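You operate a simulated robot arm through the tools that you are given. There is no shell and no other tool. Be economical: measure what you need, move in short steps, check, and stop when the job is done.

Carry out the task below with a simulated robot arm. There is one attempt and no reset: what you move stays moved.

## Task
Put the bottle labelled "S-371" from the titration bench top on top of the black-footed cylinder and the bottle labelled "S-745" on top of the clear orange-footed cylinder.

The check looks at the end state, three seconds after you hand in, the way a careful person would. Anything else that was tipped, shoved, dropped, spilled or broken makes it a failure.

## Robot
A 6-joint arm with a two-finger parallel gripper, fixed in place. Base frame: the origin is at the foot of the arm, x ahead of it, y to its left, z up; the work surface is at about z = 0.85. Lengths are in m, angles in rad, forces in N, time in s.
With the tool pointing down near the work surface it reaches from about 0.26 to 0.68 m from the base axis. Its first joint turns from -1.152 to 1.152 rad. Payload 2.9 kg.
The tool frame sits at the grasp point between the pads (the TCP): z along the fingers, y along the line on which they close. The tips reach 0.03 m beyond it. The gripper opens to 0.11 m. The fingers are 0.02 m wide and 0.01 m thick; the gripper's body (0.048 by 0.112 m) begins 0.055 m behind the TCP.
Orientation is that of the tool frame in the base frame, as a unit quaternion [x, y, z, w]. With the fingers straight down and closing along the base's y, the tool's x points along the base's -x, its y along +y and its z along -z.

## Interface
- The arm moves only by the tool arm_command. Its argument "targets" is a list of rows, each an object (a shift or turn left out is 0, a gripper value left out holds the last) with "hand": the finger opening in mm, from 0 to 110; "offset": the shift along the tool's x, y, z in mm, a list of three; "turn": the turn, a rotation vector about the tool's x, y, z in rad, a list of three. In form: [{"hand": hand, "offset": [x, y, z], "turn": [wx, wy, wz]}, ...]. A call has 1 to 10 rows; each row shifts and turns the commanded pose from where the row before left it, along the tool's axes as they then stand. Each row takes 0.2 s and may step no farther than 0.05 m and 0.15 rad from the row before; otherwise, or with a gripper value out of range, the whole call is refused. A pose out of reach is approached as far as the arm can. The call stops where the force on the tool passes 40 N (or 10 N more than at its start, if that is more) or the arm is blocked; 0.2 s more then pass. The fingers move at their own pace (about 0.108 m/s each) and stop on an object; they squeeze with about 22 N. The grip force told is the motor's: it shows also when the fingers shut on nothing. Time passes only in rows, and 0.2 s behind the last, so rows that do not move let the fingers close. It gives the time, the measured TCP pose, the force on the tool (base axes), the opening and the grip force at its end, in the units of the frame above (readings bear some noise).
- Cameras (640 x 400 px; columns grow to the right, rows downward): "scene" is fixed at [0.0843, 0.4443, 1.3767]; the picture's right is [-0.66, -0.75, 0.00], its down [-0.48, 0.42, -0.77] and it looks along [0.58, -0.51, -0.64] (base axes); focal length 270 px, centre (320, 200). "wrist" rides on the gripper at [-0.036, 0, -0.057] in the tool frame; the picture's right is [0.00, -1.00, 0.00], its down [0.97, 0.00, -0.24] and it looks along [0.24, 0.00, 0.97] (tool axes); focal length 218 px, centre (320, 200).
- capture(camera): a new picture of that camera. No time passes.
- pixel_to_xyz(camera, pixels): there is no depth. For up to 12 entries [column, row, z] of the newest picture of that camera ("zoom" is the newest enlarged one), the place [x, y] in the base frame at which the ray of that pixel passes the height z, good to about 0.002 m. No time passes.
- zoom(camera, box): a new picture of the part [left, top, right, bottom] of that camera's present view, enlarged. No time passes.
- hand_in(): hands the job in; it is judged then, once.

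Go step by step. Measure first, check grasps and placings, and put right what went wrong. The budget is 60 turns and 30 pictures, counting those below and the enlarged ones. Unless the task says otherwise, let go and move clear before handing in, and close with one line.

The tools are called after "Emit:" as a command line: name --argument value ..., lists and objects as JSON in quotes. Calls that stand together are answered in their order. arm_command: Moves the arm, as the interface text tells. Its arguments: {"type":"object","properties":{"targets":{"type":"array"}},"required":["targets"]} The other tools are called the same way: capture (camera) takes a picture; pixel_to_xyz (camera, pixels) gives the place at which the rays of pixels pass given heights; zoom (camera, box) takes an enlarged picture of a part of a camera's view; hand_in () hands the job in.

At the start:

```text
clock: 0.0
ee_pos: [0.377, 0.0898, 1.1805]
tool_rot: [0.0, 1.0, -0.001, 0.0]
force: [0.5, 0.6, -0.1]
opening: 0.1098
gripper_force: 0.0
```

scene: 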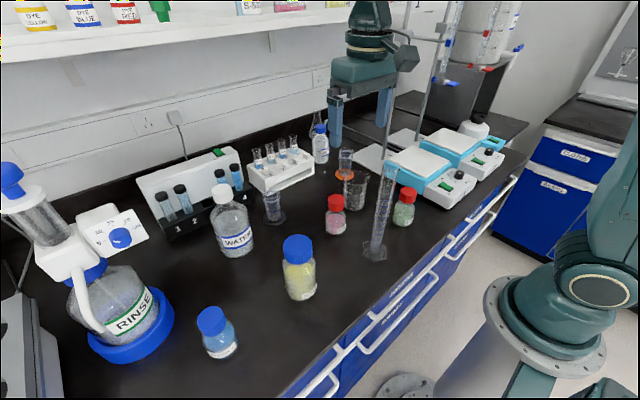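
wrist: 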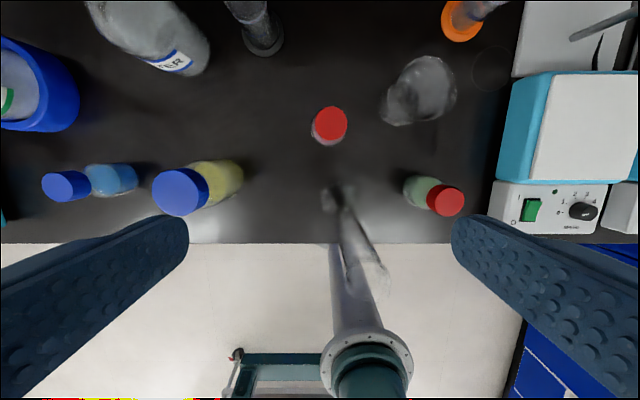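

The scene shows several bottles: red-capped ones at (336,215) and (404,207), blue-capped ones at (298,265), (215,330) and (320,145). There are cylinders at (273,205), (345,165) and (380,220). I'll zoom in to read the labels and the feet.

Emit:
zoom --camera "scene" --box '[240, 110, 440, 235]'

Emit:
zoom --camera "scene" --box '[180, 220, 340, 370]'

```text
3.20 times, centred on (340, 172) of scene
```

zoom: 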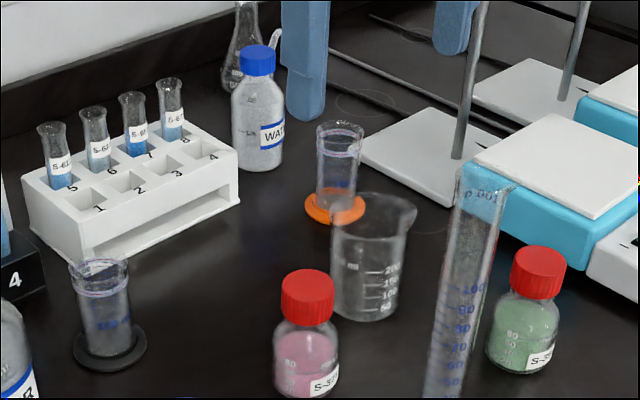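

```text
2.67 times, centred on (260, 295) of scene
```

zoom: 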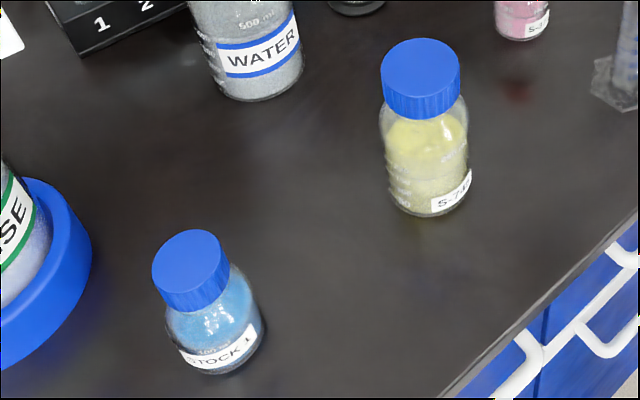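

The yellow bottle reads "S-74?", the pink one "S-3?", and the green one can't be read yet. I'll zoom in closer on the labels.

Emit:
zoom --camera "scene" --box '[320, 190, 352, 240]'

Emit:
zoom --camera "scene" --box '[390, 185, 422, 230]'

Emit:
zoom --camera "scene" --box '[275, 230, 325, 305]'

Emit:
zoom --camera "wrist" --box '[210, 0, 510, 220]'

```text
8.00 times, centred on (336, 215) of scene
```

zoom: 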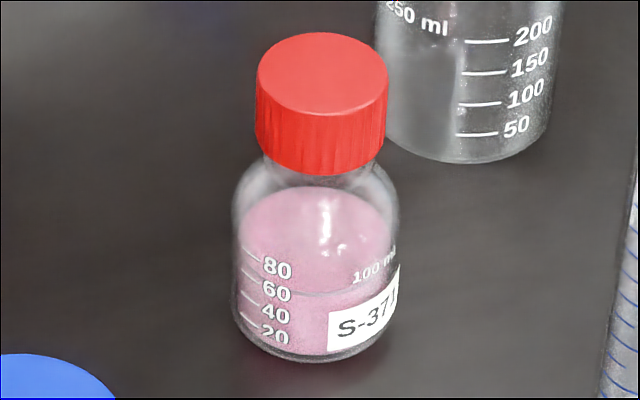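

```text
8.89 times, centred on (406, 208) of scene
```

zoom: 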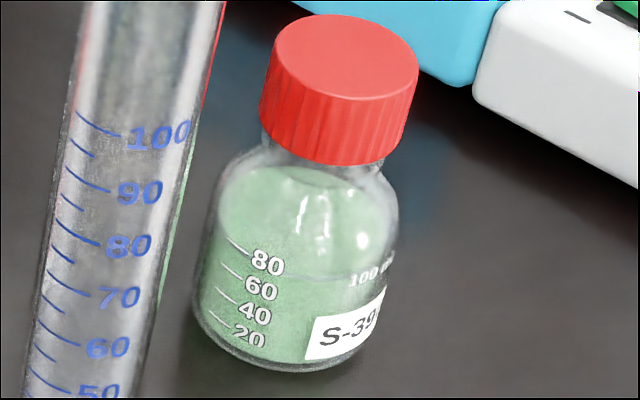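

```text
5.33 times, centred on (300, 268) of scene
```

zoom: 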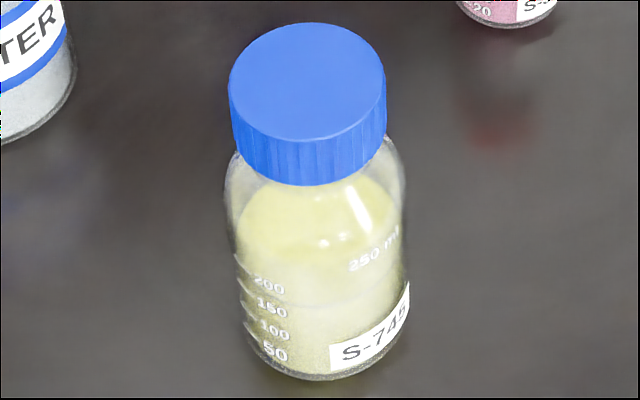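

```text
1.82 times, centred on (360, 110) of wrist
```

zoom: 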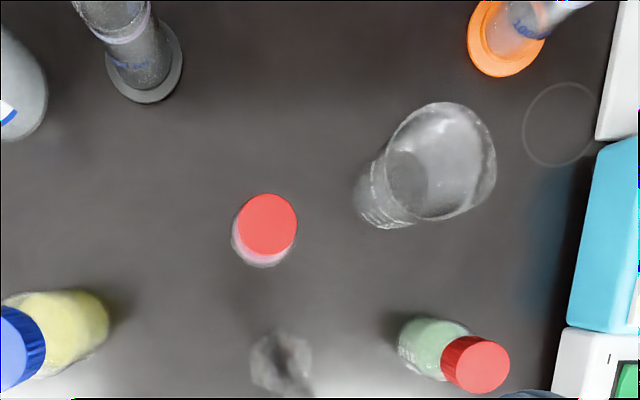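

The labels read clearly: pink is S-371 (100 ml), yellow is S-745 (250 ml) and green is S-39x. I'll measure the bases and tops of both bottles and both cylinders.

Emit:
pixel_to_xyz --camera "scene" --pixels '[[335.5, 230, 0.85], [336.2, 199.4, 0.94], [328, 200, 0.94], [344.5, 200.6, 0.94], [301.5, 294.3, 0.85], [297.8, 247, 0.98], [283, 247, 0.98], [312.4, 247, 0.98], [274, 217.3, 0.853], [270.6, 195, 0.92], [345, 174.5, 0.853], [346.2, 151, 0.93]]'

Emit:
pixel_to_xyz --camera "wrist" --pixels '[[331, 122, 0.94], [327, 133, 0.85], [180, 192, 0.98], [262, 35, 0.855], [463, 20, 0.855], [247, 0, 0.93], [418, 90, 0.85], [338, 197, 0.85], [421, 187, 0.85], [446, 201, 0.94]]'

```text
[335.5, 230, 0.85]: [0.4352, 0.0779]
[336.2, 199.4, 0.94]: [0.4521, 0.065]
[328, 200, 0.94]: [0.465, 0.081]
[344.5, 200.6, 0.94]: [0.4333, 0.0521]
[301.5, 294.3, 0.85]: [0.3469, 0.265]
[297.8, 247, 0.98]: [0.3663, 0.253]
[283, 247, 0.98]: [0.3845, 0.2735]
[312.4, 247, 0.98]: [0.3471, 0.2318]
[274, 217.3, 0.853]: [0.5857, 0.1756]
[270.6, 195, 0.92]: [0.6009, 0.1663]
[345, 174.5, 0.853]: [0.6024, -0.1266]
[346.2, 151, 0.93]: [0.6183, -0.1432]
```

```text
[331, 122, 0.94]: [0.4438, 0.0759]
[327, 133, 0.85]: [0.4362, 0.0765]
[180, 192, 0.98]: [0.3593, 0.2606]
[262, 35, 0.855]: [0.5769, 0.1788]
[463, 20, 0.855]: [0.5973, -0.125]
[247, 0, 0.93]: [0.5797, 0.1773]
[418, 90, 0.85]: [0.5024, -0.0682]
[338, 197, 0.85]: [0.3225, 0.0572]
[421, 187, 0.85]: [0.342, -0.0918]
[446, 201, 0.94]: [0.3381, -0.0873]
```

Pink S-371 is near (0.44, 0.077) with its top around z 0.956, and yellow S-745 is near (0.36, 0.257) with its top around 0.988. The black foot is near (0.58, 0.178) and the orange foot near (0.60, -0.125). I'll move out over them and look from above to refine these.

Emit:
arm_command --targets '[{"hand": 110, "offset": [-40, 0, 0]}, {"offset": [-40, 0, 0]}, {"offset": [-40, 0, 0]}, {"offset": [0, 0, 0]}]'

Emit:
capture --camera "wrist"

Emit:
capture --camera "scene"

```text
clock: 1.0
ee_pos: [0.4971, 0.0899, 1.1818]
tool_rot: [0.0, 1.0, 0.001, 0.0]
force: [0.7, -0.3, 0.0]
opening: 0.1099
gripper_force: 0.0
```

```text
21 pictures are left
```

wrist: 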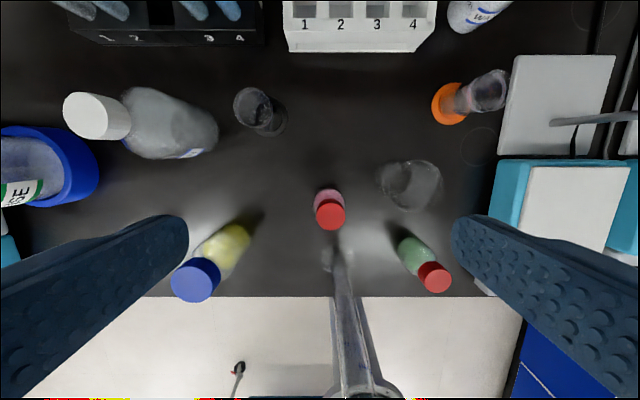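

```text
20 pictures are left
```

scene: 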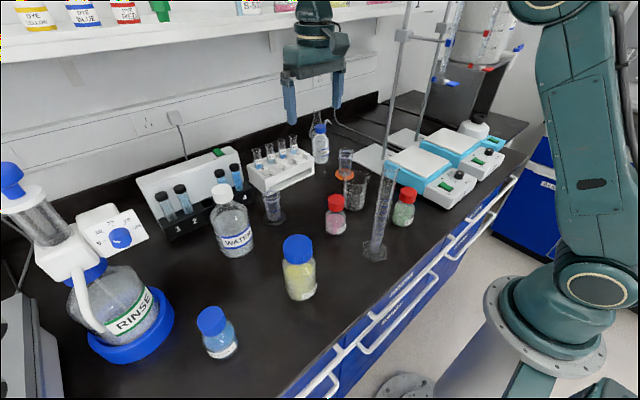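

The wrist view now shows both cylinders: dark at (258,112) and orange-footed at (448,104) with its rim at (487,90). I'll zoom in on each for exact centres.

Emit:
zoom --camera "wrist" --box '[210, 60, 370, 160]'

Emit:
zoom --camera "wrist" --box '[400, 40, 560, 140]'

Emit:
pixel_to_xyz --camera "wrist" --pixels '[[330, 216, 0.956], [330, 216, 0.94], [196, 280, 0.988], [196, 280, 0.975], [565, 122, 0.86], [505, 120, 0.86], [333, 258, 0.85]]'

```text
4.00 times, centred on (290, 110) of wrist
```

zoom: 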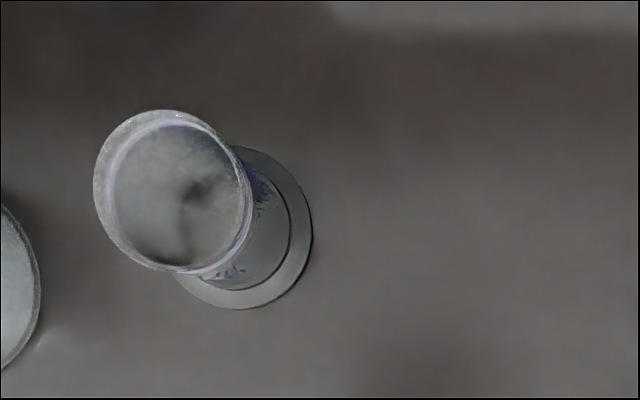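

```text
4.00 times, centred on (480, 90) of wrist
```

zoom: 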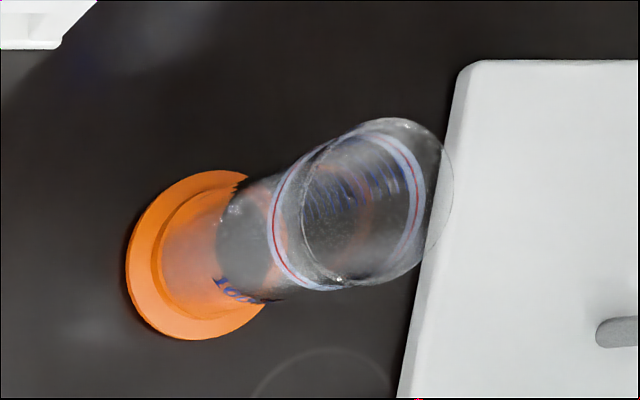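

```text
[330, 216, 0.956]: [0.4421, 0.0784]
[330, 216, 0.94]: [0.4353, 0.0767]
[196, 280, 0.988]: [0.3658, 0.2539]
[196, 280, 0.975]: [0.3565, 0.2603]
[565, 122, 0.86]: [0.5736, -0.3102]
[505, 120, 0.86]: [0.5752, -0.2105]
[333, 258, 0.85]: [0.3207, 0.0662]
```

The black rim centre is at about (253,107.5) and its foot at (270.5,117). The orange rim centre is at about (494,90.5) and its foot at (452,104). I'll solve for the rim heights by matching x, y.

Emit:
pixel_to_xyz --camera "wrist" --pixels '[[253, 107.5, 0.92], [253, 107.5, 0.935], [253, 107.5, 0.95], [270.5, 116.75, 0.853], [494, 90.5, 0.93], [494, 90.5, 0.945], [494, 90.5, 0.96], [452, 103.75, 0.853]]'

Emit:
pixel_to_xyz --camera "scene" --pixels '[[270.8, 194.8, 0.935], [346.2, 151, 0.945]]'

```text
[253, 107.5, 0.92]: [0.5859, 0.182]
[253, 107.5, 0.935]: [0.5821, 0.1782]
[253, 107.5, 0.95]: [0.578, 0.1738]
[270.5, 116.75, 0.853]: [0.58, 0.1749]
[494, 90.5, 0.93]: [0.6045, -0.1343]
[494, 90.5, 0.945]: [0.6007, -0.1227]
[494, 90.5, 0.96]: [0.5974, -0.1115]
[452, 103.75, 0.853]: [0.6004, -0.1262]
```

```text
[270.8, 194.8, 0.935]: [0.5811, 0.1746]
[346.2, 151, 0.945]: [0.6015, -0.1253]
```

The two estimates agree: the black rim is at (0.581, 0.176, ~0.938) and the orange rim at (0.601, -0.125, ~0.944). I'll move above pink at (0.4405, 0.0775) and come down to z 1.0.

Emit:
arm_command --targets '[{"offset": [28, -6, 0]}, {"offset": [28.5, -6.4, 0]}, {"offset": [0, 0, 45]}, {"offset": [0, 0, 45]}, {"offset": [0, 0, 45]}, {"offset": [0, 0, 45]}, {"offset": [0, 0, 0]}]'

Emit:
capture --camera "wrist"

```text
clock: 2.6
ee_pos: [0.442, 0.0773, 0.9982]
tool_rot: [-0.001, 1.0, 0.0, 0.001]
force: [-0.7, 0.3, -0.2]
opening: 0.1102
gripper_force: 0.0
```

```text
17 pictures are left
```

wrist: 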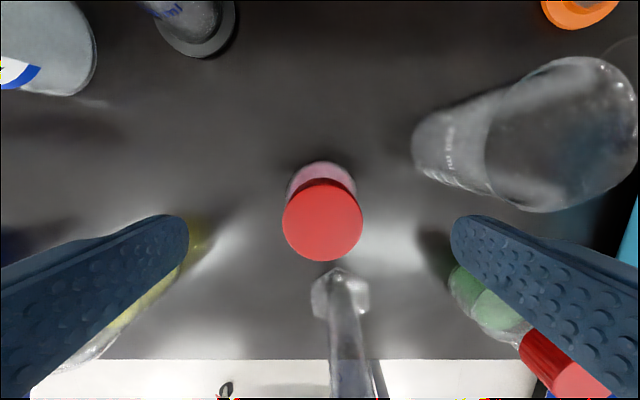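

The cap centre is at (322,220), midway between the fingers. I'll check its x at the likely top heights.

Emit:
pixel_to_xyz --camera "wrist" --pixels '[[322.5, 220, 0.956], [322.5, 220, 0.945], [282, 220, 0.95], [363, 220, 0.95], [321, 175, 0.88]]'

```text
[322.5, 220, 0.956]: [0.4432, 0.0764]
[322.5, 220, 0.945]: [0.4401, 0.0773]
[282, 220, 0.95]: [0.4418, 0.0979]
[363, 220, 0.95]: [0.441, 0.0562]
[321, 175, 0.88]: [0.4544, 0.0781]
```

The centre is (0.441, 0.077), so the gripper is aligned. I'll descend to z ≈ 0.912 and close.

Emit:
arm_command --targets '[{"offset": [0, 0, 43]}, {"offset": [0, 0, 43]}, {"offset": [0, 0, 0]}, {"hand": 30}, {"hand": 20}, {"hand": 20}, {"hand": 20}]'

```text
clock: 4.2
ee_pos: [0.4416, 0.0777, 0.9132]
tool_rot: [0.0, 1.0, 0.0, 0.0]
force: [-0.2, 0.2, -0.8]
opening: 0.055
gripper_force: 21.2
```

The gripper is closed at 55 mm on the body with 21 N. I'll lift it by 150 mm and check.

Emit:
arm_command --targets '[{"offset": [0, 0, -10]}, {"offset": [0, 0, -25]}, {"offset": [0, 0, -35]}, {"offset": [0, 0, -40]}, {"offset": [0, 0, -40]}, {"offset": [0, 0, 0]}]'

Emit:
zoom --camera "scene" --box '[220, 60, 460, 250]'

```text
clock: 5.6
ee_pos: [0.442, 0.0762, 1.0623]
tool_rot: [0.0, 1.0, 0.001, 0.0]
force: [0.6, -1.0, -1.9]
opening: 0.055
gripper_force: 22.0
```

```text
2.11 times, centred on (340, 155) of scene
```

zoom: 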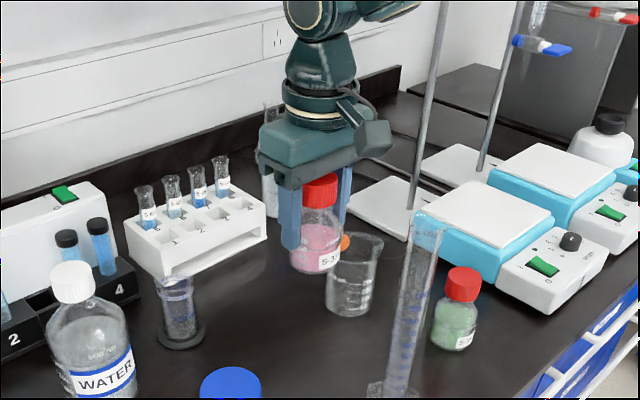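

The bottle hangs upright. Before placing it I'll check the WATER bottle's clearance to the black cylinder.

Emit:
pixel_to_xyz --camera "scene" --pixels '[[222, 192, 1.0], [222, 192, 1.02], [222, 192, 1.04], [237, 248, 0.85], [252, 230, 0.87], [254, 220, 0.93], [231, 193, 1.02]]'

Emit:
capture --camera "wrist"

```text
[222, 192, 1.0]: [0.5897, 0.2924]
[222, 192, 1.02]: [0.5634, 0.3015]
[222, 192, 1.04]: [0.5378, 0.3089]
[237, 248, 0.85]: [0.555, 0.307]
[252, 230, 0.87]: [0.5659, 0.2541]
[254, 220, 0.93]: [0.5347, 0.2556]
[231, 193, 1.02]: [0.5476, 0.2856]
```

```text
15 pictures are left
```

wrist: 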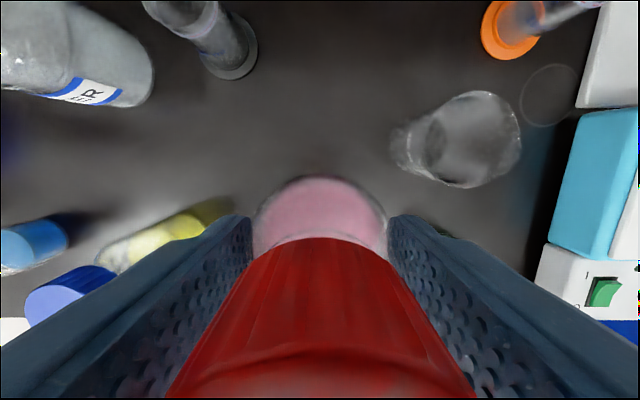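

WATER sits at about (0.56, 0.303) with a radius of 0.043, so there is room if I open only part way. I'll carry pink to above the black cylinder at (0.581, 0.176).

Emit:
arm_command --targets '[{"offset": [-28, 20, -5]}, {"offset": [-28, 20, 0]}, {"offset": [-28, 20, 0]}, {"offset": [-28, 20, 0]}, {"offset": [-27, 19.5, 0]}, {"offset": [0, 0, 0]}, {"offset": [0, 0, 20]}, {"offset": [0, 0, 25]}, {"offset": [0, 0, 0]}]'

Emit:
zoom --camera "scene" --box '[200, 100, 360, 240]'

Emit:
capture --camera "wrist"

```text
clock: 7.6
ee_pos: [0.5795, 0.1768, 1.0229]
tool_rot: [0.0, 1.0, 0.001, -0.001]
force: [0.4, -0.1, -1.7]
opening: 0.055
gripper_force: 21.9
```

```text
2.86 times, centred on (280, 170) of scene
```

zoom: 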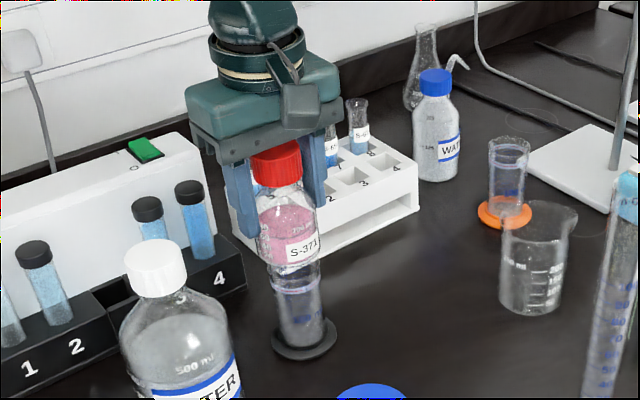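

```text
13 pictures are left
```

wrist: 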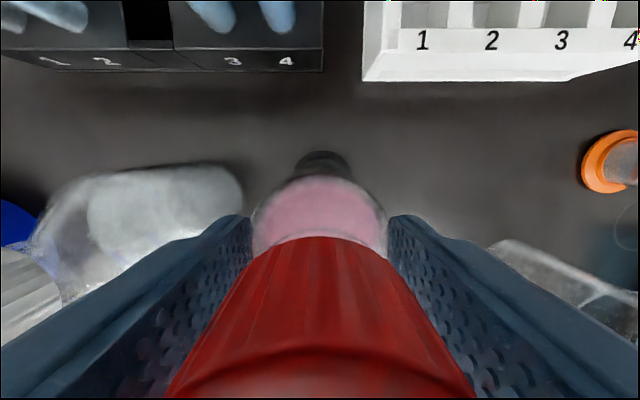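

The bottle hangs just above the rim and is centred on it: the dark foot shows at (323,165) and the bottle axis at column 321. I'll lower it in small steps while watching the force.

Emit:
arm_command --targets '[{"offset": [-0.8, 0, 7]}, {"offset": [0, 0, 5]}, {"offset": [0, 0, 3]}, {"offset": [0, 0, 0]}]'

```text
clock: 8.6
ee_pos: [0.5812, 0.1772, 1.0082]
tool_rot: [0.0, 1.0, 0.0, 0.0]
force: [0.3, 0.1, -1.5]
opening: 0.0549
gripper_force: 23.0
```

Emit:
arm_command --targets '[{"offset": [0, -0.8, 2]}, {"offset": [0, 0, 2]}, {"offset": [0, 0, 0]}]'

```text
clock: 9.4
ee_pos: [0.5815, 0.1756, 1.0066]
tool_rot: [0.001, 1.0, 0.001, 0.002]
force: [-2.0, 0.5, 16.0]
opening: 0.0549
gripper_force: 21.8
```

The upward force jumped to 16 N, so the bottle has touched down at about z 1.0066. I'll ease up 1.5 mm, open to 75 mm and look.

Emit:
arm_command --targets '[{"offset": [0, 0, -1.5]}, {"offset": [0, 0, 0]}, {"hand": 62}, {"hand": 75}, {"hand": 75}]'

Emit:
zoom --camera "scene" --box '[200, 100, 360, 240]'

```text
clock: 10.6
ee_pos: [0.58, 0.1758, 1.0059]
tool_rot: [0.0, 1.0, -0.001, -0.001]
force: [-0.6, 0.2, -0.4]
opening: 0.0752
gripper_force: 0.0
```

```text
2.86 times, centred on (280, 170) of scene
```

zoom: 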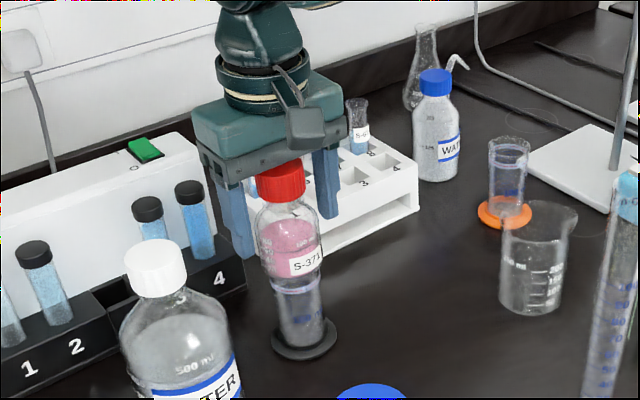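

Pink stands on the black-footed cylinder. I'll raise straight up and then head for yellow S-745.

Emit:
arm_command --targets '[{"offset": [0, 0, -20]}, {"offset": [0, 0, -35]}, {"offset": [0, 0, -40]}, {"offset": [0, 0, -40]}, {"offset": [0, 0, -40]}, {"offset": [0, 0, 0]}]'

Emit:
arm_command --targets '[{"offset": [43, 16, 0], "hand": 110}, {"offset": [43, 16, 0]}, {"offset": [43, 16, 0]}, {"offset": [43, 16, 0]}, {"offset": [43, 16, 0]}, {"offset": [0, 0, 40]}, {"offset": [0, 0, 40]}, {"offset": [0, 0, 30]}, {"offset": [0, 0, 0]}]'

Emit:
capture --camera "wrist"

```text
clock: 12.0
ee_pos: [0.5769, 0.1756, 1.1777]
tool_rot: [0.0, 1.0, 0.0, 0.0]
force: [0.7, -0.1, -0.3]
opening: 0.0752
gripper_force: 0.1
out of reach, approached as far as the arm can: row 5
```

```text
clock: 14.0
ee_pos: [0.3955, 0.2668, 1.0709]
tool_rot: [0.0, 1.0, 0.0, -0.001]
force: [0.1, -0.2, 0.1]
opening: 0.1099
gripper_force: 0.1
out of reach, approached as far as the arm can: row 1
```

```text
11 pictures are left
```

wrist: 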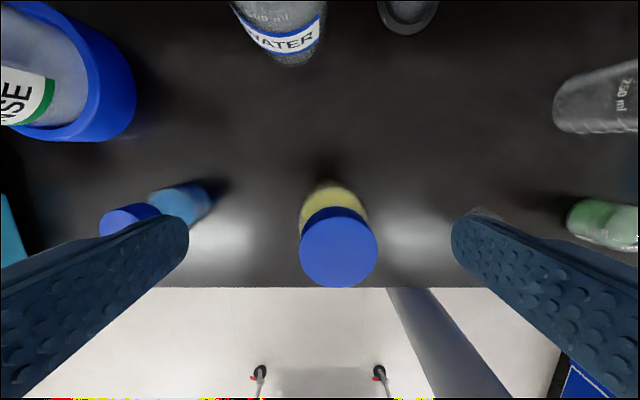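

The yellow cap's top centre is at (338,248). I'll compute its position.

Emit:
pixel_to_xyz --camera "wrist" --pixels '[[338, 248, 0.988], [338, 248, 0.98], [299, 248, 0.985], [377, 248, 0.985], [333, 205, 0.92]]'

```text
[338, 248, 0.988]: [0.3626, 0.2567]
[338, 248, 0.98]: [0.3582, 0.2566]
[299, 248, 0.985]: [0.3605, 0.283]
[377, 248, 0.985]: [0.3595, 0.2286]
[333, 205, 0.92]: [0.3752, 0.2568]
```

Yellow's centre is (0.360, 0.2565). I'll move over it, descend to z ≈ 0.945 and grip.

Emit:
arm_command --targets '[{"offset": [35.5, -10.2, 0]}, {"offset": [0, 0, 0]}, {"offset": [0, 0, 40]}, {"offset": [0, 0, 40]}, {"offset": [0, 0, 30]}, {"offset": [0, 0, 15]}, {"offset": [0, 0, 0]}]'

Emit:
arm_command --targets '[{"hand": 50}, {"hand": 30}, {"hand": 30}, {"hand": 30}]'

```text
clock: 15.6
ee_pos: [0.3601, 0.2574, 0.9451]
tool_rot: [0.001, 1.0, 0.0, 0.0]
force: [0.5, -0.7, -0.4]
opening: 0.1098
gripper_force: 0.0
```

```text
clock: 16.6
ee_pos: [0.3587, 0.2572, 0.9461]
tool_rot: [0.0, 1.0, 0.0, 0.0]
force: [1.2, -0.4, 0.2]
opening: 0.0693
gripper_force: 22.2
```

Grip is good at 69 mm and 22 N. I'll lift by 160 mm and check.

Emit:
arm_command --targets '[{"offset": [0, 0, -10]}, {"offset": [0, 0, -30]}, {"offset": [0, 0, -40]}, {"offset": [0, 0, -40]}, {"offset": [0, 0, -40]}, {"offset": [0, 0, 0]}]'

Emit:
capture --camera "scene"

```text
clock: 18.0
ee_pos: [0.3607, 0.2559, 1.1048]
tool_rot: [0.0, 1.0, 0.0, 0.0]
force: [-0.3, 0.9, -3.6]
opening: 0.0695
gripper_force: 21.4
```

```text
10 pictures are left
```

scene: 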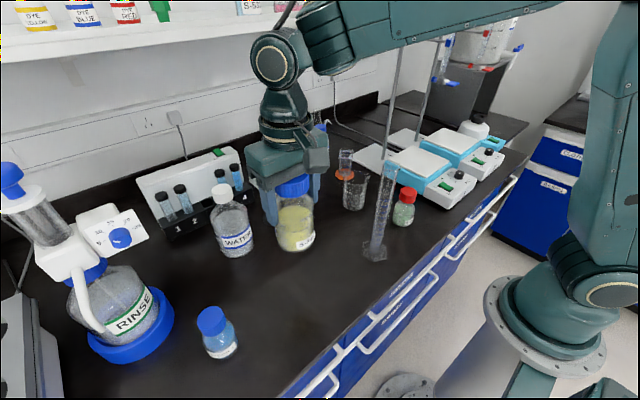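

Yellow hangs upright. I'll carry it along a path between the tall cylinder at (0.32, 0.06) and the pink stack.

Emit:
arm_command --targets '[{"offset": [-30, -35.5, 0]}, {"offset": [-30, -35.5, 0]}, {"offset": [-30, -35.5, 0]}, {"offset": [-7, -40, 0]}, {"offset": [-7, -40, 0]}, {"offset": [-7, -40, 0]}, {"offset": [0, 0, 0]}]'

Emit:
arm_command --targets '[{"offset": [-26, -30.7, 0]}, {"offset": [-26, -30.7, 0]}, {"offset": [-26, -30.7, 0]}, {"offset": [-26, -30.7, 0]}, {"offset": [-25, -30, 0]}, {"offset": [0, 0, 0]}]'

Emit:
capture --camera "scene"

Emit:
capture --camera "wrist"

```text
clock: 19.6
ee_pos: [0.4717, 0.027, 1.1031]
tool_rot: [0.0, 1.0, 0.0, -0.001]
force: [0.1, -0.6, -4.1]
opening: 0.0692
gripper_force: 21.9
```

```text
clock: 21.0
ee_pos: [0.6017, -0.1244, 1.105]
tool_rot: [0.0, 1.0, 0.0, -0.001]
force: [0.3, -0.8, -3.8]
opening: 0.0691
gripper_force: 22.4
```

```text
9 pictures are left
```

scene: 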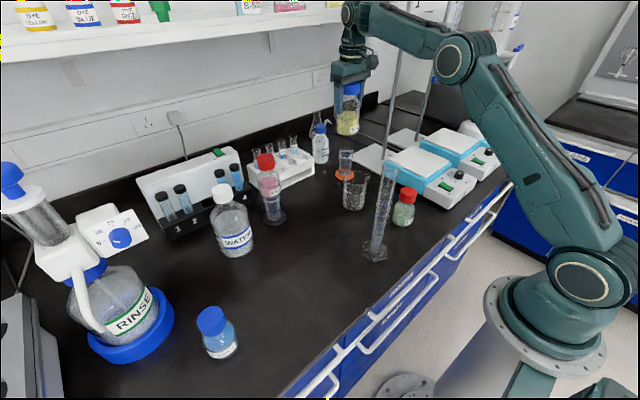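

```text
8 pictures are left
```

wrist: 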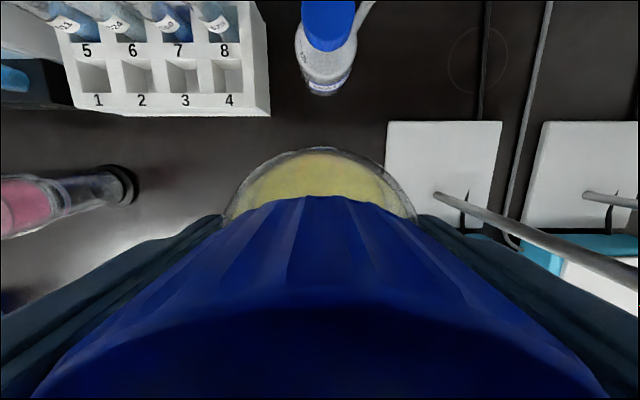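

Yellow is above the orange cylinder. The stand's rod base shows at (437,195), so I'll check its clearance.

Emit:
pixel_to_xyz --camera "wrist" --pixels '[[437, 195, 0.87], [388, 121, 0.87], [340, 95, 0.855], [325, 20, 0.96]]'

```text
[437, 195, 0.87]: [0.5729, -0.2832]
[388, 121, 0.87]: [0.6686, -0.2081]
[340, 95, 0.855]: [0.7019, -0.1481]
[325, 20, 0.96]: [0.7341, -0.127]
```

The rod is about 0.16 m to the side and stays clear. I'll lower to just above the rim, at TCP ≈ 1.055.

Emit:
arm_command --targets '[{"offset": [0, 0, 20]}, {"offset": [0, 0, 20]}, {"offset": [0, 0, 10]}, {"offset": [0, 0, 0]}]'

Emit:
zoom --camera "scene" --box '[290, 80, 410, 220]'

```text
clock: 22.0
ee_pos: [0.6011, -0.1223, 1.0565]
tool_rot: [0.001, 1.0, 0.0, 0.0]
force: [0.4, 0.8, -4.0]
opening: 0.0689
gripper_force: 22.1
```

```text
2.86 times, centred on (350, 150) of scene
```

zoom: 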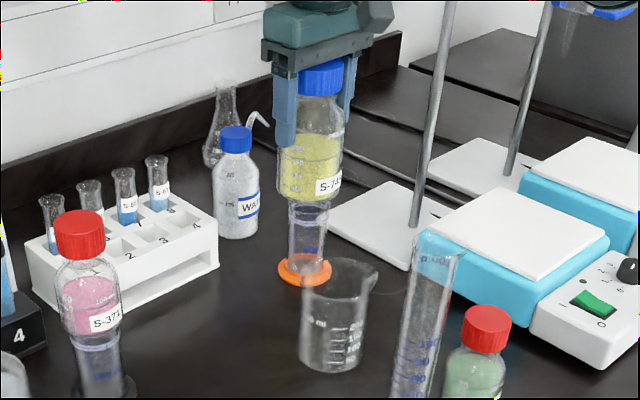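

Bottle and cylinder line up: the base spans 276–338 and the cylinder 288–327. I'll lower in small steps.

Emit:
arm_command --targets '[{"offset": [0, -1, 5]}, {"offset": [0, 0, 3]}, {"offset": [0, 0, 2]}, {"offset": [0, 0, 0]}]'

```text
clock: 23.0
ee_pos: [0.6001, -0.1242, 1.0458]
tool_rot: [0.0, 1.0, 0.0, 0.0]
force: [0.7, -0.5, -4.2]
opening: 0.0692
gripper_force: 21.5
```

Emit:
arm_command --targets '[{"offset": [0, 0, 2]}, {"offset": [0, 0, 1.5]}, {"offset": [0, 0, 0]}]'

```text
clock: 23.8
ee_pos: [0.6008, -0.1248, 1.0423]
tool_rot: [0.0, 1.0, 0.0, -0.001]
force: [-0.1, -0.2, -4.0]
opening: 0.0691
gripper_force: 21.9
```

Emit:
arm_command --targets '[{"offset": [0, 0, 1.5]}, {"offset": [0, 0, 1.5]}, {"offset": [0, 0, 0]}]'

```text
clock: 24.6
ee_pos: [0.5999, -0.1242, 1.0393]
tool_rot: [0.0, 1.0, 0.0, 0.001]
force: [-0.4, 0.7, 5.3]
opening: 0.0692
gripper_force: 21.7
```

The force went from -4 to +5 N, so the bottle is resting on the rim. I'll ease up slightly, release to 90 mm and look.

Emit:
arm_command --targets '[{"offset": [0, 0, -0.6]}, {"offset": [0, 0, 0]}, {"hand": 75}, {"hand": 90}, {"hand": 90}]'

Emit:
zoom --camera "scene" --box '[290, 80, 410, 220]'

```text
clock: 25.8
ee_pos: [0.6007, -0.1245, 1.0389]
tool_rot: [0.0, 1.0, 0.001, 0.0]
force: [0.5, 0.4, 0.1]
opening: 0.09
gripper_force: 0.1
```

```text
2.86 times, centred on (350, 150) of scene
```

zoom: 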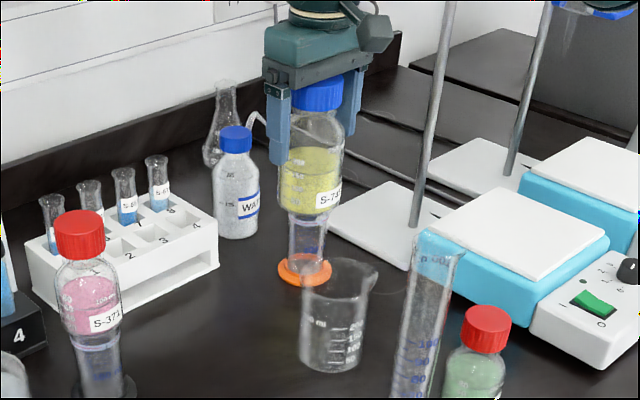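

The bottle stands free. I'll retreat straight up by 110 mm, back off toward the base, and take a last look.

Emit:
arm_command --targets '[{"offset": [0, 0, -15]}, {"offset": [0, 0, -30]}, {"offset": [0, 0, -35]}, {"offset": [0, 0, -30]}, {"offset": [0, 0, 0]}, {"offset": [40, 0, -15]}, {"offset": [40, 0, -15]}, {"offset": [40, 0, -10]}, {"offset": [0, 0, 0]}]'

Emit:
capture --camera "scene"

Emit:
capture --camera "wrist"

```text
clock: 27.8
ee_pos: [0.4779, -0.1259, 1.1884]
tool_rot: [0.0, 1.0, 0.0, -0.001]
force: [1.0, 0.3, 0.5]
opening: 0.0901
gripper_force: 0.0
```

```text
5 pictures are left
```

scene: 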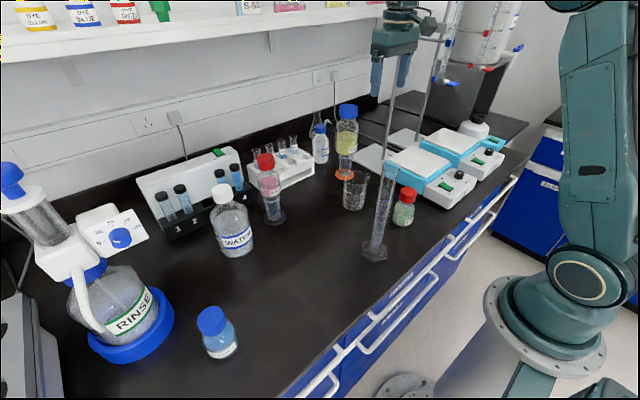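

```text
4 pictures are left
```

wrist: 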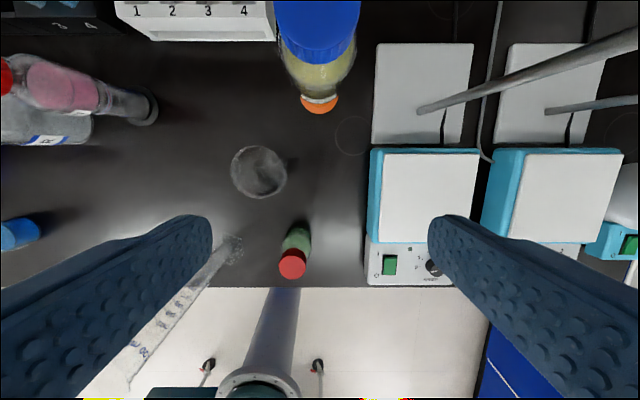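

Both bottles stand upright on their cylinders, at (268,185) and (346,140) in the scene view. Everything else is where it was and the gripper is clear, so I'm handing in.

Emit:
hand_in

```text
The job is handed in.
```

S-371 now stands on the black-footed cylinder and S-745 on the clear orange-footed one; the last pictures show both upright and nothing else moved.
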